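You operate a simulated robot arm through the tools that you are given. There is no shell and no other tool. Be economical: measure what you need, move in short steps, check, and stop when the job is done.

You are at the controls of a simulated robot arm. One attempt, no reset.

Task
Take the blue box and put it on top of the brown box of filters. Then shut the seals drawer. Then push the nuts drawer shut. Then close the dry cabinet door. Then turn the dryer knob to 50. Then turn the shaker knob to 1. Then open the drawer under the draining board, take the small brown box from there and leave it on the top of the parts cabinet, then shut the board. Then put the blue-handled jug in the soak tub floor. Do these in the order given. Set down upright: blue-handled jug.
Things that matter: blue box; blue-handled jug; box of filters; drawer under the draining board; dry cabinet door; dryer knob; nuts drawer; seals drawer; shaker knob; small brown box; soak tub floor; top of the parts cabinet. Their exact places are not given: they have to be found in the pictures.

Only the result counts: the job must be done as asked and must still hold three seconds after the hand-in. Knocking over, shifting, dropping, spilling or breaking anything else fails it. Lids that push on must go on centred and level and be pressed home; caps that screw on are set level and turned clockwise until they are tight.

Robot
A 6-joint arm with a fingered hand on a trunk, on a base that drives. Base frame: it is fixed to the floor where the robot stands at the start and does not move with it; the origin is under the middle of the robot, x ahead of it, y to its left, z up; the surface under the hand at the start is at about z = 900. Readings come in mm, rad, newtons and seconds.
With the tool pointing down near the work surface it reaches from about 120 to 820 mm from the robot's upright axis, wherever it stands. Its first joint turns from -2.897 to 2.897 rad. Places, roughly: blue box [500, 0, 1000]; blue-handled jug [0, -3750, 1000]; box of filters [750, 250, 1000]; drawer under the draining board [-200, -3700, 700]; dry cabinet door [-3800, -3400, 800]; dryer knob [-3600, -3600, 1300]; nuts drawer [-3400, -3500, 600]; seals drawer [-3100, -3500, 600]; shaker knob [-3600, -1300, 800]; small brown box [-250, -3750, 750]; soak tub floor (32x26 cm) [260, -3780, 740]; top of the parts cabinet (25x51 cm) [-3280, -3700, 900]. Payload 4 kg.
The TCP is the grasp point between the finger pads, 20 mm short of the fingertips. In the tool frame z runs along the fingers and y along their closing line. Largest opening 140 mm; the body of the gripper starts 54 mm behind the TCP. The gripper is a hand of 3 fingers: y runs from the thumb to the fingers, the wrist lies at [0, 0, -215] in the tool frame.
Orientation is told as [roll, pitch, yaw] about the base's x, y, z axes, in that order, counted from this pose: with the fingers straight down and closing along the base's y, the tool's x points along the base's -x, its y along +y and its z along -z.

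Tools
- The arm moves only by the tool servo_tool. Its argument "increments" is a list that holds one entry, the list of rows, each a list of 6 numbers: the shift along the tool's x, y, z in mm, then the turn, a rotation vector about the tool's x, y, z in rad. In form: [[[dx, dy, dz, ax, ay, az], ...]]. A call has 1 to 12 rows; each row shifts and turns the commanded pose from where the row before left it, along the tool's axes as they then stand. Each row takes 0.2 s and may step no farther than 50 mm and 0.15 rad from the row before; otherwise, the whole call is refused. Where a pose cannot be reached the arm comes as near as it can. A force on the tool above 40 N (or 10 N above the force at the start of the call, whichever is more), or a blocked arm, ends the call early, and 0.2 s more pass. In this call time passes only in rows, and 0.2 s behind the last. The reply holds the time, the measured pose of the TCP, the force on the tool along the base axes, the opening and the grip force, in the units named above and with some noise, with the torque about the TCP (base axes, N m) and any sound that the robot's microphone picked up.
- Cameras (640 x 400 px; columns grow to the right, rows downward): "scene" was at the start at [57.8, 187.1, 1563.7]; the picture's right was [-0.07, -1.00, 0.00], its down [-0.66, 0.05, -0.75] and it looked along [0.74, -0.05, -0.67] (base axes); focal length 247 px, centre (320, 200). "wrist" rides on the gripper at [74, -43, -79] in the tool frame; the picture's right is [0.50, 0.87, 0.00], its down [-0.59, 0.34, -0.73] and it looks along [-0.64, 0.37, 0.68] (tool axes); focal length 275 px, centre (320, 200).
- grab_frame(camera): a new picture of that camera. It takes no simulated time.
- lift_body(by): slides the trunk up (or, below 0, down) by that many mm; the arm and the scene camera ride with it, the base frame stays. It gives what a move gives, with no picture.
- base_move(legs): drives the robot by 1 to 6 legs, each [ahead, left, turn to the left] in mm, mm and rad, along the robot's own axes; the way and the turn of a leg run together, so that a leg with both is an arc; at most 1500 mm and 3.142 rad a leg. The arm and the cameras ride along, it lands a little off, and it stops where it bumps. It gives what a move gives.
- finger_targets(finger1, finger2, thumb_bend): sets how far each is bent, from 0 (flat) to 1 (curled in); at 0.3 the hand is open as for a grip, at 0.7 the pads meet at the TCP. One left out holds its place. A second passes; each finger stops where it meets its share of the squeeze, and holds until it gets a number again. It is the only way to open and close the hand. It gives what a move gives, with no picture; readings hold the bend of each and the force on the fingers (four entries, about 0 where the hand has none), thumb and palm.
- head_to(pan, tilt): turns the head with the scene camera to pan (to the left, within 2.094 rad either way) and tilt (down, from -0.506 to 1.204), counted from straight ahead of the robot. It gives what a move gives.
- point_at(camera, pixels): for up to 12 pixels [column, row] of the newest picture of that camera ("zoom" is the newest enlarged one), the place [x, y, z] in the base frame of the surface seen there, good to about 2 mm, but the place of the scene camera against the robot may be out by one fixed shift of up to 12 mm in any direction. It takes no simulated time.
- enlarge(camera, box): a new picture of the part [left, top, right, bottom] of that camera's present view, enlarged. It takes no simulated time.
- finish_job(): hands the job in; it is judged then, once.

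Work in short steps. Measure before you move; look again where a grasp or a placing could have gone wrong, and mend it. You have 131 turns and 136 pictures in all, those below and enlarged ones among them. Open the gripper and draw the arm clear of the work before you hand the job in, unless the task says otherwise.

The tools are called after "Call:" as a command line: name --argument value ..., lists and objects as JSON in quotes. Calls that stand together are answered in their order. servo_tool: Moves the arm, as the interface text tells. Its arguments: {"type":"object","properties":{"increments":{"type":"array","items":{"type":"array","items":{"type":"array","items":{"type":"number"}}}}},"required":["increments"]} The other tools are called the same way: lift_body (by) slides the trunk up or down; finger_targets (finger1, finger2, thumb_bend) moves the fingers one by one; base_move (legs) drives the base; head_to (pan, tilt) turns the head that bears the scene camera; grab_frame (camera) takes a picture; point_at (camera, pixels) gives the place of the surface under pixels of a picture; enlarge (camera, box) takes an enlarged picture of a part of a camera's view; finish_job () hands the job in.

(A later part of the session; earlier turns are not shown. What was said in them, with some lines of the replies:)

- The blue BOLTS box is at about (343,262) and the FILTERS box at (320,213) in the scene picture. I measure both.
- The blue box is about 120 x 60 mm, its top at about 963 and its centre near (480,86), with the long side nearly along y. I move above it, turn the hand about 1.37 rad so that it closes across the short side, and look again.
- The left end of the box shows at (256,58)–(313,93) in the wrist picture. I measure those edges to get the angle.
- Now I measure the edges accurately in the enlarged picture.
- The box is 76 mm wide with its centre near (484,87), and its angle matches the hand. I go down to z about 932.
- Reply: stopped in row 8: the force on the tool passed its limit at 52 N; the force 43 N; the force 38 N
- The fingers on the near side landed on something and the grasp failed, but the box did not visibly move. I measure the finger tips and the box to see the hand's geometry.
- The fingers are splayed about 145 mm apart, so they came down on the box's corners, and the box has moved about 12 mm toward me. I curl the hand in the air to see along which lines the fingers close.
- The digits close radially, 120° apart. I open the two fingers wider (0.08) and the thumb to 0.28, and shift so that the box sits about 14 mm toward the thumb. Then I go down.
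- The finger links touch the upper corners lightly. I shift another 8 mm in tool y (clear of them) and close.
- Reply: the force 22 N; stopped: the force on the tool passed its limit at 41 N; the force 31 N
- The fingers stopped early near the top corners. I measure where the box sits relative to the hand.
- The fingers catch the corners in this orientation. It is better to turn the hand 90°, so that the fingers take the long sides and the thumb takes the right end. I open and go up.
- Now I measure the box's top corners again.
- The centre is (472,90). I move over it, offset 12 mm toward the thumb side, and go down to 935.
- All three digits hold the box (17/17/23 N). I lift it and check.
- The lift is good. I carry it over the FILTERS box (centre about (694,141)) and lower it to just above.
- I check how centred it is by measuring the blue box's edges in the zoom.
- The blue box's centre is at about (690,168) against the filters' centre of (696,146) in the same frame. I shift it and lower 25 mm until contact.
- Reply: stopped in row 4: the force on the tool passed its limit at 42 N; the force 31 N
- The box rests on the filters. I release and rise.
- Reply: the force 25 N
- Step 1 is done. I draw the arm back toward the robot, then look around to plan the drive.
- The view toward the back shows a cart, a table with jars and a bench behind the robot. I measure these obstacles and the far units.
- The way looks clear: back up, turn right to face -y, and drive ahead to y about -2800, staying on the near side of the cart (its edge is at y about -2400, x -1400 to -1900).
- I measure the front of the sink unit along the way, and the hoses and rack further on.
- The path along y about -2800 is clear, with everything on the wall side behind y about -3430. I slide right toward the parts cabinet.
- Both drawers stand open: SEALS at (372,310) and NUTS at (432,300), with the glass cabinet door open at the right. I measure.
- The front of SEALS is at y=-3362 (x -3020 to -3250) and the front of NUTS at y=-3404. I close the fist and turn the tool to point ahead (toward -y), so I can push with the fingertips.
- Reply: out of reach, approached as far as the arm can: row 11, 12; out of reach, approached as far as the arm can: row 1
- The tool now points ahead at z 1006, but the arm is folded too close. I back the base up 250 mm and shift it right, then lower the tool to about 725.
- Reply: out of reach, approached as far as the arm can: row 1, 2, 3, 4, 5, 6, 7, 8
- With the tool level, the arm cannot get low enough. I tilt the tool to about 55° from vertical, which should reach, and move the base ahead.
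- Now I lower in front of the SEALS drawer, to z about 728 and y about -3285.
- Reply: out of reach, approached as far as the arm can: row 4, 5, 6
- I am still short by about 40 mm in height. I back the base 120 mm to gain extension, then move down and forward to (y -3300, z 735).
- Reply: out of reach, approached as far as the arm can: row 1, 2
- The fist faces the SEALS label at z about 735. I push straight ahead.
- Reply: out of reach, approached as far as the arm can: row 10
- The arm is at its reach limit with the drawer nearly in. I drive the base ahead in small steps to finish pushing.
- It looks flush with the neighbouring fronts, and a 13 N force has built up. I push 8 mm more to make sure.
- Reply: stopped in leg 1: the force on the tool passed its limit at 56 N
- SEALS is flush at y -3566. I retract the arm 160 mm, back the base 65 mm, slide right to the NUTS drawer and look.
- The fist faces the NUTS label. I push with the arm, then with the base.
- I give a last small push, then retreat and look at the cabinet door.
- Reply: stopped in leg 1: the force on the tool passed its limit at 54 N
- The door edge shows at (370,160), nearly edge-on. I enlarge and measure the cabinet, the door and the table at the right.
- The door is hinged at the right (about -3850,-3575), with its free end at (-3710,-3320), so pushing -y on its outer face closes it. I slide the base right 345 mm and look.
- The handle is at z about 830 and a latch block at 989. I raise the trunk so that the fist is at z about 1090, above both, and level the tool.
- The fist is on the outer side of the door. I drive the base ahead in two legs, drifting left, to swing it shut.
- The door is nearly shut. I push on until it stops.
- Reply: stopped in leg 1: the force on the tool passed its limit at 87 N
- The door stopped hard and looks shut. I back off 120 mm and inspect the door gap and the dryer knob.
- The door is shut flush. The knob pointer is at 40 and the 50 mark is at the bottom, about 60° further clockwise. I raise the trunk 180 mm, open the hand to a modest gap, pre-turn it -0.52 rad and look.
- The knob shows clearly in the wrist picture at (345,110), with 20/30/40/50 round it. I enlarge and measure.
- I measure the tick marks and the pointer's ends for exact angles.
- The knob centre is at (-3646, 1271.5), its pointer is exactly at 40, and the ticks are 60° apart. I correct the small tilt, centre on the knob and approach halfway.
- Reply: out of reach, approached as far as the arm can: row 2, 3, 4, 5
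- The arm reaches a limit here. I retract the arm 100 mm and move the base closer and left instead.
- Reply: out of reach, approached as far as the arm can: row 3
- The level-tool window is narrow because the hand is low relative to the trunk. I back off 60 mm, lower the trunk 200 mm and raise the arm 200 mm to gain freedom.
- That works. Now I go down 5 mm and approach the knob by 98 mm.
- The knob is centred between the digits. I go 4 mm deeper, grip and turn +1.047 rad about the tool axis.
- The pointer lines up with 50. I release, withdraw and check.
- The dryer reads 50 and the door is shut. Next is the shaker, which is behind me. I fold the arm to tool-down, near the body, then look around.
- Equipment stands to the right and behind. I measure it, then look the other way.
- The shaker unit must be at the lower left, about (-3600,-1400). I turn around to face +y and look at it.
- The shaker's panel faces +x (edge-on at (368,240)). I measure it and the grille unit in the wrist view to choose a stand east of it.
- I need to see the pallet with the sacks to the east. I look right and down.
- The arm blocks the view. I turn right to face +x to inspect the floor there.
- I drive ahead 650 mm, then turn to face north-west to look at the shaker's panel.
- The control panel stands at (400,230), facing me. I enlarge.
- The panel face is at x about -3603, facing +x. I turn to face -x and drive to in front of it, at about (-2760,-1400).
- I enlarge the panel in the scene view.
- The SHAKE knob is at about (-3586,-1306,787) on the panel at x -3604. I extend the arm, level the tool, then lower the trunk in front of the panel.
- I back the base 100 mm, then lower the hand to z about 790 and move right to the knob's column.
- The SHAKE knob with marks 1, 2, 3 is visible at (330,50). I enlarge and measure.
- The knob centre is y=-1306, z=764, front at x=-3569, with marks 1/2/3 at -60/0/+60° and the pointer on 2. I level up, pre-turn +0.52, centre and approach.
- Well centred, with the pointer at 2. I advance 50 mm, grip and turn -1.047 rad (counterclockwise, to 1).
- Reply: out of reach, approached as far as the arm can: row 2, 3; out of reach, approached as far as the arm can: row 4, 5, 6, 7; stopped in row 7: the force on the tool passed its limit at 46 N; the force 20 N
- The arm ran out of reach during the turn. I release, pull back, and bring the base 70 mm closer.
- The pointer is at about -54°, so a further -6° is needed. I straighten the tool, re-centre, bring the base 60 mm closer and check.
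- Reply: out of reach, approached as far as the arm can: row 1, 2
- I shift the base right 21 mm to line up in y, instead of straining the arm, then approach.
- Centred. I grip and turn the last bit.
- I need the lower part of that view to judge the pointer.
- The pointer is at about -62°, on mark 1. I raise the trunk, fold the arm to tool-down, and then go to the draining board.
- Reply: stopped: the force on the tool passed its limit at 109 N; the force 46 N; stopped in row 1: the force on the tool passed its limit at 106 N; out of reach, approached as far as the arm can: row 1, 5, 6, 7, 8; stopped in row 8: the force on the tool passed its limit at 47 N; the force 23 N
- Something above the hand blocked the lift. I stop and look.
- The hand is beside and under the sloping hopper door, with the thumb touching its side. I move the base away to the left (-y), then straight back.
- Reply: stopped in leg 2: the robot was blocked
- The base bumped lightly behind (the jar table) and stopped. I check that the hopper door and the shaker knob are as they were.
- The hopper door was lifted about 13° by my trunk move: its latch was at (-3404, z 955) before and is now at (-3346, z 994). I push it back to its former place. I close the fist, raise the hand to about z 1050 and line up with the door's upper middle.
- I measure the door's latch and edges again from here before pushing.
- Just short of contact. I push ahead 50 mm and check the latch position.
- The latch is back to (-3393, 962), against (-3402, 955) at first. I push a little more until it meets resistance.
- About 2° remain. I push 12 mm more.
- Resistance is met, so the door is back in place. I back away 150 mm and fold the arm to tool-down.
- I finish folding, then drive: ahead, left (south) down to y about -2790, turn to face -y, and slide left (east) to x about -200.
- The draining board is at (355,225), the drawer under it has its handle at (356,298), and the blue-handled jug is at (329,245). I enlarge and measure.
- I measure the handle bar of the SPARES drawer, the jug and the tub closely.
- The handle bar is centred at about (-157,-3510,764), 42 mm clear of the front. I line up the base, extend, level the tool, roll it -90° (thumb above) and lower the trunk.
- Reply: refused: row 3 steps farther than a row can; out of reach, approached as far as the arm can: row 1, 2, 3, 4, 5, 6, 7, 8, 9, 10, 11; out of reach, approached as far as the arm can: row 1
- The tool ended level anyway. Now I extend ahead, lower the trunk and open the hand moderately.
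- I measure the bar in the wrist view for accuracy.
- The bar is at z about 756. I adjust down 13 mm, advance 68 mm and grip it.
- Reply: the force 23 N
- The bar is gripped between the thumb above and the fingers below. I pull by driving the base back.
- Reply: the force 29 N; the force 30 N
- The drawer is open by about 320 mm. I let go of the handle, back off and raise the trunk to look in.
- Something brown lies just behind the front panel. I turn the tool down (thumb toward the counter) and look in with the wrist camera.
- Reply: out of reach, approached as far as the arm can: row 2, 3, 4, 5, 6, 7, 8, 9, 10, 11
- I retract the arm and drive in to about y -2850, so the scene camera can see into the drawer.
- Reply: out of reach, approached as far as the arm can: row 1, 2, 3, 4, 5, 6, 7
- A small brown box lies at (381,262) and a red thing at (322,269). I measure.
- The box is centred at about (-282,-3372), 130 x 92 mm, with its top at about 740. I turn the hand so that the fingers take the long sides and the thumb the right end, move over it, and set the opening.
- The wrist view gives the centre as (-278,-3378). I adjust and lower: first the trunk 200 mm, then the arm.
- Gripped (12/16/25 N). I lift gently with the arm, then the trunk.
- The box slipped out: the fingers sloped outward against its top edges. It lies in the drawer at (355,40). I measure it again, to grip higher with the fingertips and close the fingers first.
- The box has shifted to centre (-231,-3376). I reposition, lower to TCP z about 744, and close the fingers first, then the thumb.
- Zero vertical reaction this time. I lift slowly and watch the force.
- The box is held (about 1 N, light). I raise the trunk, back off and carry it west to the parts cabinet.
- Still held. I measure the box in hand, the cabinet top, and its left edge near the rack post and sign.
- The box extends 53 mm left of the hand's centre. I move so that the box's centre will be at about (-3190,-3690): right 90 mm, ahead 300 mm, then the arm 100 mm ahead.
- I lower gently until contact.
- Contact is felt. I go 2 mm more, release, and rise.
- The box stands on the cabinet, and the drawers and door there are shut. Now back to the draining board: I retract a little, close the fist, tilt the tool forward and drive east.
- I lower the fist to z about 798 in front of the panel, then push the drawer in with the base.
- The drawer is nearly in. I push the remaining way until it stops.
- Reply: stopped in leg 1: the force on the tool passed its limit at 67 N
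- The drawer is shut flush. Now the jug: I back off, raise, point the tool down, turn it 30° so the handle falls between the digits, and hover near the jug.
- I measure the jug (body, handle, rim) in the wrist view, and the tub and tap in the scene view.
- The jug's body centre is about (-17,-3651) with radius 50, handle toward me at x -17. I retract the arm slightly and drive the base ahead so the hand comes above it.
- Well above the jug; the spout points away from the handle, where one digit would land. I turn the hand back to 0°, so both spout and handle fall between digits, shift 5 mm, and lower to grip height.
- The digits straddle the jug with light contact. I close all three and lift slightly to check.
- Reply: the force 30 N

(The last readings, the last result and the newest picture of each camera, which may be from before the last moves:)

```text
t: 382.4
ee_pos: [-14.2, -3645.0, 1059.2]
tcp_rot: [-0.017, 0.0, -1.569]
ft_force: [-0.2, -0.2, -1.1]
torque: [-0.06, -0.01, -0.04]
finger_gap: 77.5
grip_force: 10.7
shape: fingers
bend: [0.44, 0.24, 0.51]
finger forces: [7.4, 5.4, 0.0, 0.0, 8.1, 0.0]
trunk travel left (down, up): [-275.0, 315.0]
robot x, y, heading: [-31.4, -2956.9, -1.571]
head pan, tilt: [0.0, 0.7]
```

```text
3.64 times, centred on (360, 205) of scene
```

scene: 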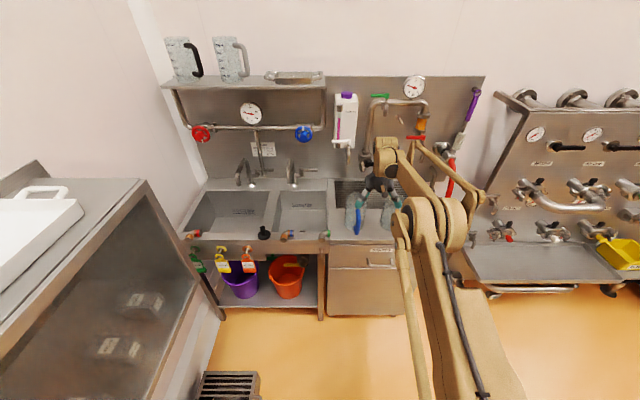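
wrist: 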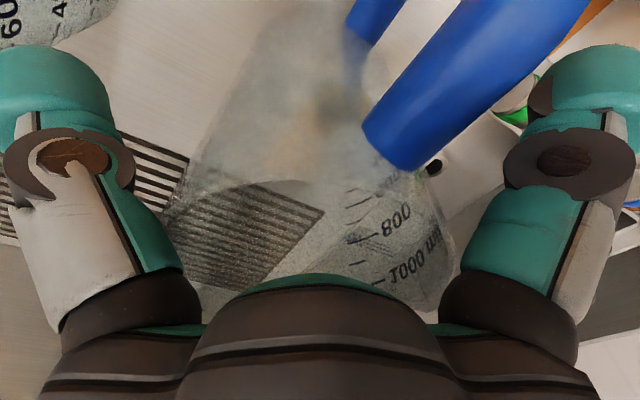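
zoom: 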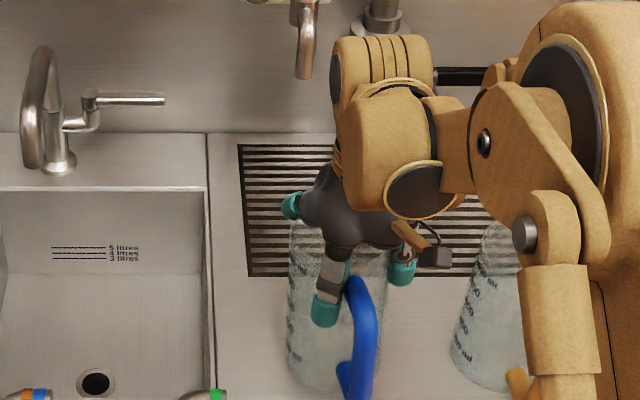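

The jug came up with the hand (its handle top rose accordingly). I raise the trunk 90 mm and carry it over the soak tub by base: left 259 mm and ahead 133 mm.

Call:
lift_body --by 90

Call:
base_move --legs '[[0, 259, 0], [133, 0, 0]]'

Call:
grab_frame --camera "scene"

Call:
grab_frame --camera "wrist"

```text
t: 383.6
ee_pos: [-14.2, -3644.2, 1149.9]
tcp_rot: [-0.016, -0.001, -1.568]
ft_force: [0.1, -0.3, -1.8]
torque: [-0.02, 0.04, 0.0]
finger_gap: 77.4
grip_force: 10.7
shape: fingers
bend: [0.45, 0.24, 0.51]
finger forces: [7.4, 5.3, 0.0, 0.0, 8.1, 0.1]
trunk travel left (down, up): [-365.0, 225.0]
robot x, y, heading: [-33.3, -2954.0, -1.568]
head pan, tilt: [0.0, 0.7]
```

```text
t: 385.5
ee_pos: [224.9, -3645.6, 1148.5]
tcp_rot: [-0.016, 0.0, -1.566]
ft_force: [-0.6, 0.1, -1.9]
torque: [-0.04, 0.0, 0.01]
finger_gap: 77.1
grip_force: 10.0
shape: fingers
bend: [0.45, 0.24, 0.51]
finger forces: [7.3, 5.1, 0.0, 0.1, 8.0, 0.1]
trunk travel left (down, up): [-365.0, 225.0]
robot x, y, heading: [210.4, -2957.3, -1.563]
head pan, tilt: [0.0, 0.7]
stopped in leg 1: the robot was blocked; the commanded pose is now the measured one
```

```text
7 pictures are left
```

scene: 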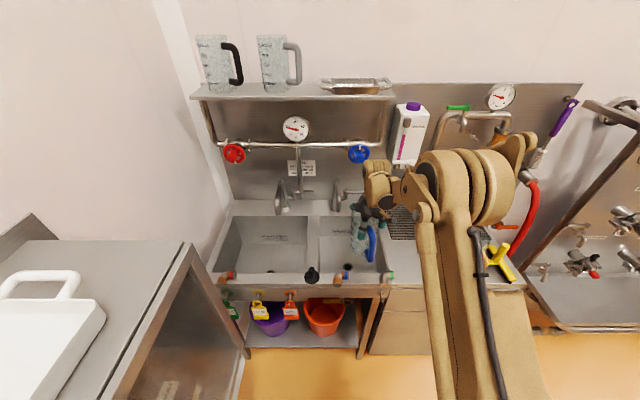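

```text
6 pictures are left
```

wrist: 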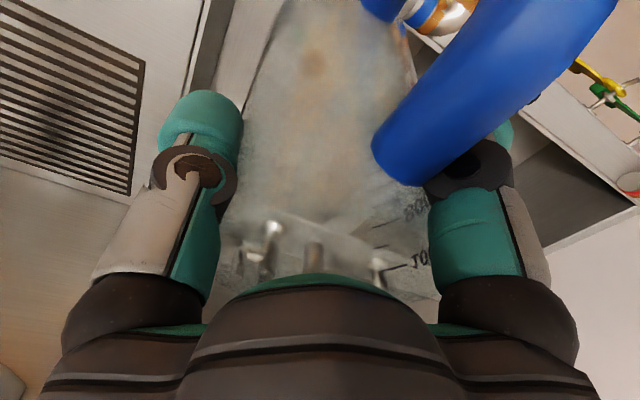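

The base met the neighbouring unit at the left; the jug is still held. I ease off 10 mm, drive ahead 110 mm and use the arm for the rest.

Call:
base_move --legs '[[0, -10, 0], [110, 0, 0]]'

Call:
servo_tool --increments '[[[-12, 14, 0, 0, 0, 0], [-11, 14, 0, 0, 0, 0]]]'

Call:
enlarge --camera "scene" --box '[290, 150, 430, 290]'

```text
t: 387.0
ee_pos: [217.2, -3757.7, 1148.6]
tcp_rot: [-0.016, 0.003, -1.566]
ft_force: [-0.4, -1.0, -1.7]
torque: [-0.02, 0.02, -0.03]
finger_gap: 77.3
grip_force: 10.3
shape: fingers
bend: [0.45, 0.24, 0.51]
finger forces: [7.1, 5.1, 0.1, 0.0, 7.8, 0.0]
trunk travel left (down, up): [-365.0, 225.0]
robot x, y, heading: [197.2, -3067.6, -1.574]
head pan, tilt: [0.0, 0.7]
```

```text
t: 387.6
ee_pos: [245.5, -3779.9, 1148.2]
tcp_rot: [-0.016, -0.001, -1.568]
ft_force: [1.0, 0.1, -1.8]
torque: [-0.07, 0.0, -0.03]
finger_gap: 77.2
grip_force: 9.9
shape: fingers
bend: [0.45, 0.25, 0.51]
finger forces: [6.8, 4.8, 0.0, 0.1, 7.5, 0.0]
trunk travel left (down, up): [-365.0, 225.0]
robot x, y, heading: [194.5, -3068.5, -1.571]
head pan, tilt: [0.0, 0.7]
```

```text
2.86 times, centred on (360, 220) of scene
```

zoom: 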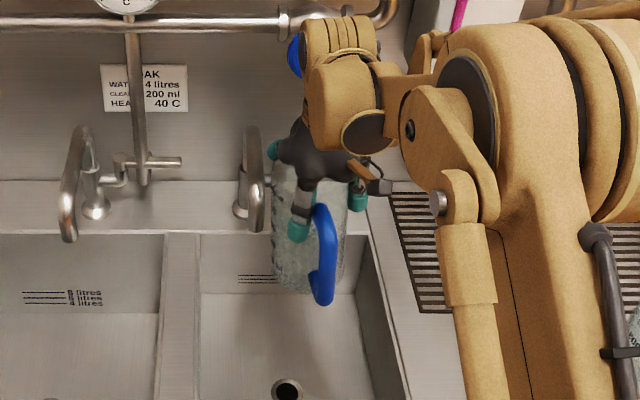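

I check the tap spout's clearance before lowering.

Call:
point_at --camera "zoom" --pixels '[[258, 226], [256, 160], [250, 132], [325, 300], [318, 215], [276, 150], [298, 230], [372, 245], [300, 330], [200, 280], [287, 388]]'

```text
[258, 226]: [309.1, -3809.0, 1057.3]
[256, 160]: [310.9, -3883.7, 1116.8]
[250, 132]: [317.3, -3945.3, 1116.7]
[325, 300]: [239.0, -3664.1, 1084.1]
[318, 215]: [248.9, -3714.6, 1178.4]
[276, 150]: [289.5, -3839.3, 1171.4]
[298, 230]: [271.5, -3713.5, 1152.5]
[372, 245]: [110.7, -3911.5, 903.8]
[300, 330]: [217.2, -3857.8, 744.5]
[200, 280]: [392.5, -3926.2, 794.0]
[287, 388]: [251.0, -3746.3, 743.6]
```

The spout tip is at (307,-3805,1051), too close to the hand. I shift 33 mm right and 10 mm back before lowering, then lower the trunk 245 mm into the tub.

Call:
servo_tool --increments '[[[-5, -17, 0, 0, 0, 0], [-5, -16, 0, 0, 0, 0]]]'

Call:
lift_body --by -235

Call:
enlarge --camera "scene" --box '[290, 130, 430, 270]'

```text
t: 388.2
ee_pos: [211.9, -3789.0, 1148.9]
tcp_rot: [-0.015, 0.0, -1.566]
ft_force: [1.3, -0.5, -2.1]
torque: [-0.03, 0.01, -0.02]
finger_gap: 77.3
grip_force: 9.4
shape: fingers
bend: [0.45, 0.25, 0.51]
finger forces: [6.8, 4.9, 0.0, 0.1, 7.5, 0.0]
trunk travel left (down, up): [-365.0, 225.0]
robot x, y, heading: [194.4, -3068.1, -1.569]
head pan, tilt: [0.0, 0.7]
```

```text
t: 390.7
ee_pos: [212.7, -3789.3, 914.9]
tcp_rot: [-0.014, 0.001, -1.566]
ft_force: [-1.1, 0.2, -1.1]
torque: [-0.04, 0.0, 0.02]
finger_gap: 77.2
grip_force: 9.3
shape: fingers
bend: [0.45, 0.25, 0.51]
finger forces: [6.5, 4.6, 0.1, 0.1, 7.5, 0.1]
trunk travel left (down, up): [-130.0, 460.0]
robot x, y, heading: [196.0, -3070.1, -1.571]
head pan, tilt: [0.0, 0.7]
```

```text
2.86 times, centred on (360, 200) of scene
```

zoom: 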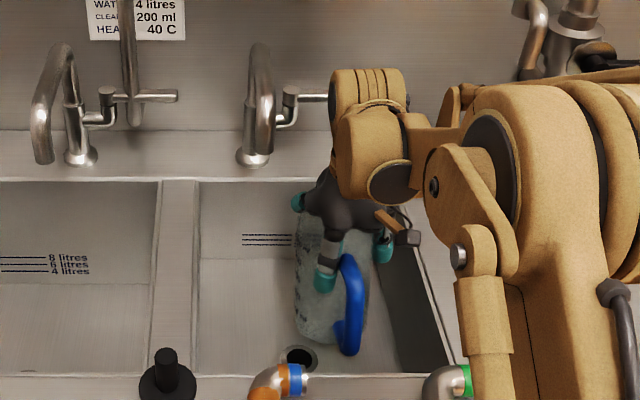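

The jug is inside the tub, upright. I lower gently with the arm in small rows toward the floor.

Call:
servo_tool --increments '[[[0, 0, 12, 0, 0, 0], [0, 0, 12, 0, 0, 0], [0, 0, 8, 0, 0, 0], [0, 0, 4, 0, 0, 0]]]'

Call:
servo_tool --increments '[[[0, 0, 3, 0, 0, 0], [0, 0, 2, 0, 0, 0]]]'

Call:
enlarge --camera "scene" --box '[310, 180, 410, 270]'

```text
t: 391.7
ee_pos: [212.4, -3787.7, 881.0]
tcp_rot: [-0.016, -0.003, -1.567]
ft_force: [-1.9, 4.0, 20.6]
torque: [-0.32, 0.01, -0.02]
finger_gap: 77.0
grip_force: 15.0
shape: fingers
bend: [0.45, 0.24, 0.51]
finger forces: [10.4, 9.4, 0.0, 0.0, 10.0, 0.0]
trunk travel left (down, up): [-130.0, 460.0]
robot x, y, heading: [200.1, -3072.7, -1.567]
head pan, tilt: [0.0, 0.7]
```

```text
t: 392.3
ee_pos: [210.9, -3786.5, 877.7]
tcp_rot: [-0.014, -0.004, -1.567]
ft_force: [-1.8, 3.1, 32.2]
torque: [-0.71, -0.31, 0.02]
finger_gap: 76.7
grip_force: 20.5
shape: fingers
bend: [0.45, 0.21, 0.51]
finger forces: [12.5, 17.1, 0.1, 0.1, 10.3, 0.0]
trunk travel left (down, up): [-130.0, 460.0]
robot x, y, heading: [199.9, -3068.9, -1.567]
head pan, tilt: [0.0, 0.7]
stopped in row 2: the force on the tool passed its limit at 41 N (the readings are from after the stop); the commanded pose is now the measured one
```

```text
4.44 times, centred on (360, 225) of scene
5 turns are left
```

zoom: 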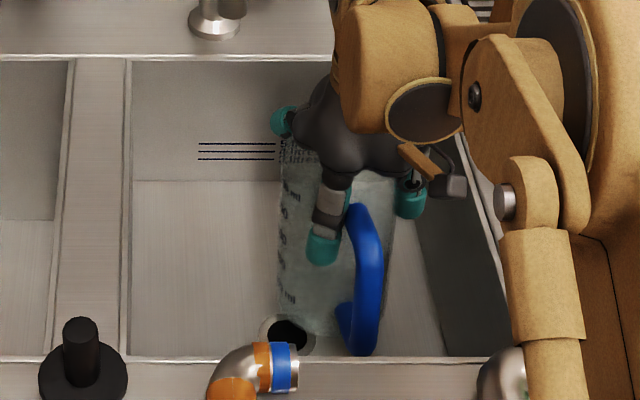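

The jug stands on the floor. I relieve the pressure, open the hand just enough, and rise straight up.

Call:
servo_tool --increments '[[[0, 0, -3, 0, 0, 0]]]'

Call:
finger_targets --finger1 0.27 --finger2 0.17 --thumb_bend 0.3

Call:
servo_tool --increments '[[[0, 0, -15, 0, 0, 0], [0, 0, -20, 0, 0, 0], [0, 0, -25, 0, 0, 0], [0, 0, -30, 0, 0, 0]]]'

Call:
enlarge --camera "scene" --box '[300, 170, 420, 280]'

```text
t: 392.7
ee_pos: [211.0, -3788.9, 878.2]
tcp_rot: [-0.014, -0.002, -1.565]
ft_force: [0.1, 2.0, 17.5]
torque: [-0.48, -0.2, 0.0]
finger_gap: 76.7
grip_force: 15.6
shape: fingers
bend: [0.45, 0.22, 0.51]
finger forces: [10.4, 12.9, 0.0, 0.0, 9.0, 0.0]
trunk travel left (down, up): [-130.0, 460.0]
robot x, y, heading: [199.3, -3069.5, -1.568]
head pan, tilt: [0.0, 0.7]
```

```text
t: 393.7
ee_pos: [210.4, -3788.6, 877.5]
tcp_rot: [-0.017, -0.002, -1.567]
ft_force: [-0.6, -0.5, -0.1]
torque: [-0.01, 0.03, -0.02]
finger_gap: 126.9
grip_force: 0.2
shape: fingers
bend: [0.27, 0.17, 0.3]
finger forces: [0.1, 0.0, 0.0, 0.0, 0.0, 0.0]
trunk travel left (down, up): [-130.0, 460.0]
robot x, y, heading: [198.5, -3066.8, -1.57]
head pan, tilt: [0.0, 0.7]
```

```text
t: 394.7
ee_pos: [213.4, -3788.7, 968.5]
tcp_rot: [-0.014, 0.0, -1.566]
ft_force: [1.2, -0.1, 0.3]
torque: [0.05, -0.04, 0.0]
finger_gap: 127.1
grip_force: 0.0
shape: fingers
bend: [0.27, 0.17, 0.3]
finger forces: [0.0, 0.0, 0.1, 0.0, 0.0, 0.0]
trunk travel left (down, up): [-130.0, 460.0]
robot x, y, heading: [196.9, -3069.3, -1.569]
head pan, tilt: [0.0, 0.7]
```

```text
3.64 times, centred on (360, 225) of scene
4 turns are left
```

zoom: 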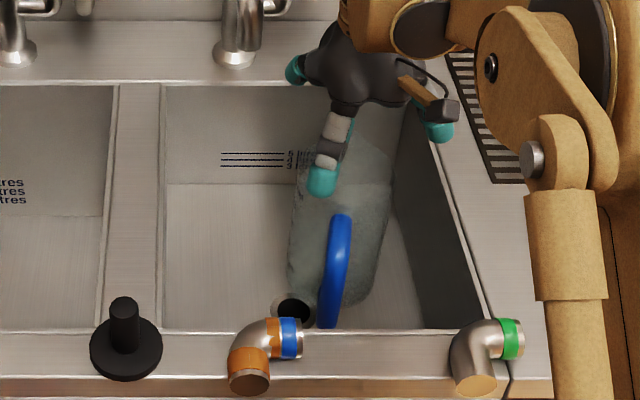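

The jug stands upright on the tub floor, free of the hand. I rise 60 mm more and back the robot away.

Call:
servo_tool --increments '[[[0, 0, -30, 0, 0, 0], [0, 0, -30, 0, 0, 0]]]'

Call:
base_move --legs '[[-350, 0, 0]]'

Call:
grab_frame --camera "scene"

```text
t: 395.3
ee_pos: [213.2, -3787.3, 1028.4]
tcp_rot: [-0.016, -0.001, -1.566]
ft_force: [-0.2, -0.2, 0.1]
torque: [0.04, 0.01, 0.02]
finger_gap: 126.9
grip_force: 0.0
shape: fingers
bend: [0.27, 0.17, 0.3]
finger forces: [0.0, 0.0, 0.1, 0.0, 0.1, 0.1]
trunk travel left (down, up): [-130.0, 460.0]
robot x, y, heading: [197.2, -3070.3, -1.571]
head pan, tilt: [0.0, 0.7]
```

```text
t: 397.6
ee_pos: [202.1, -3453.5, 1026.5]
tcp_rot: [-0.014, -0.001, -1.577]
ft_force: [-0.6, 0.8, 0.8]
torque: [-0.01, 0.01, 0.02]
finger_gap: 126.9
grip_force: 0.1
shape: fingers
bend: [0.27, 0.17, 0.3]
finger forces: [0.0, 0.1, 0.1, 0.0, 0.0, 0.0]
trunk travel left (down, up): [-130.0, 460.0]
robot x, y, heading: [194.8, -2735.1, -1.579]
head pan, tilt: [0.0, 0.7]
stopped in leg 1: the robot was blocked; the commanded pose is now the measured one
```

```text
1 pictures are left
3 turns are left
```

scene: 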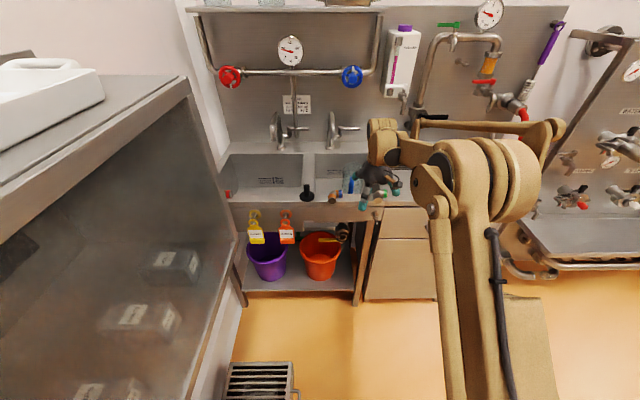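

The jug stands in the tub, the drawer is shut, and the hand is open and clear of the work. I hand the job in.

Call:
finish_job

```text
The job is handed in.
```

I handed the job in with all eight steps carried out in the order you gave, but I disturbed one other thing on the way and put it back.

- **Hopper door moved:** after I turned the shaker knob, raising the trunk lifted the hopper door beside the panel by about 13°. I pushed it back until it met resistance. By my measurements it is within a couple of degrees of where it started, and I can't rule out that this counts as shifting it.
- **Base bumps:** the base was stopped by contact three times: at the jar table, at the unit left of the sink, and by something behind it at the end. I did not check closely whether any of these moved.
- **Dryer and shaker:** the dryer knob reads 50. The shaker pointer measured about 2° past the 1 mark.
- **Boxes and jug:** the blue box is on the filters. The small brown box, labelled SEALS, is on the parts cabinet. The jug stands on the tub floor and looked upright in the last pictures.
- **Drawers and door:** the seals drawer, nuts drawer, draining-board drawer and dry cabinet door were each pushed until they stopped.
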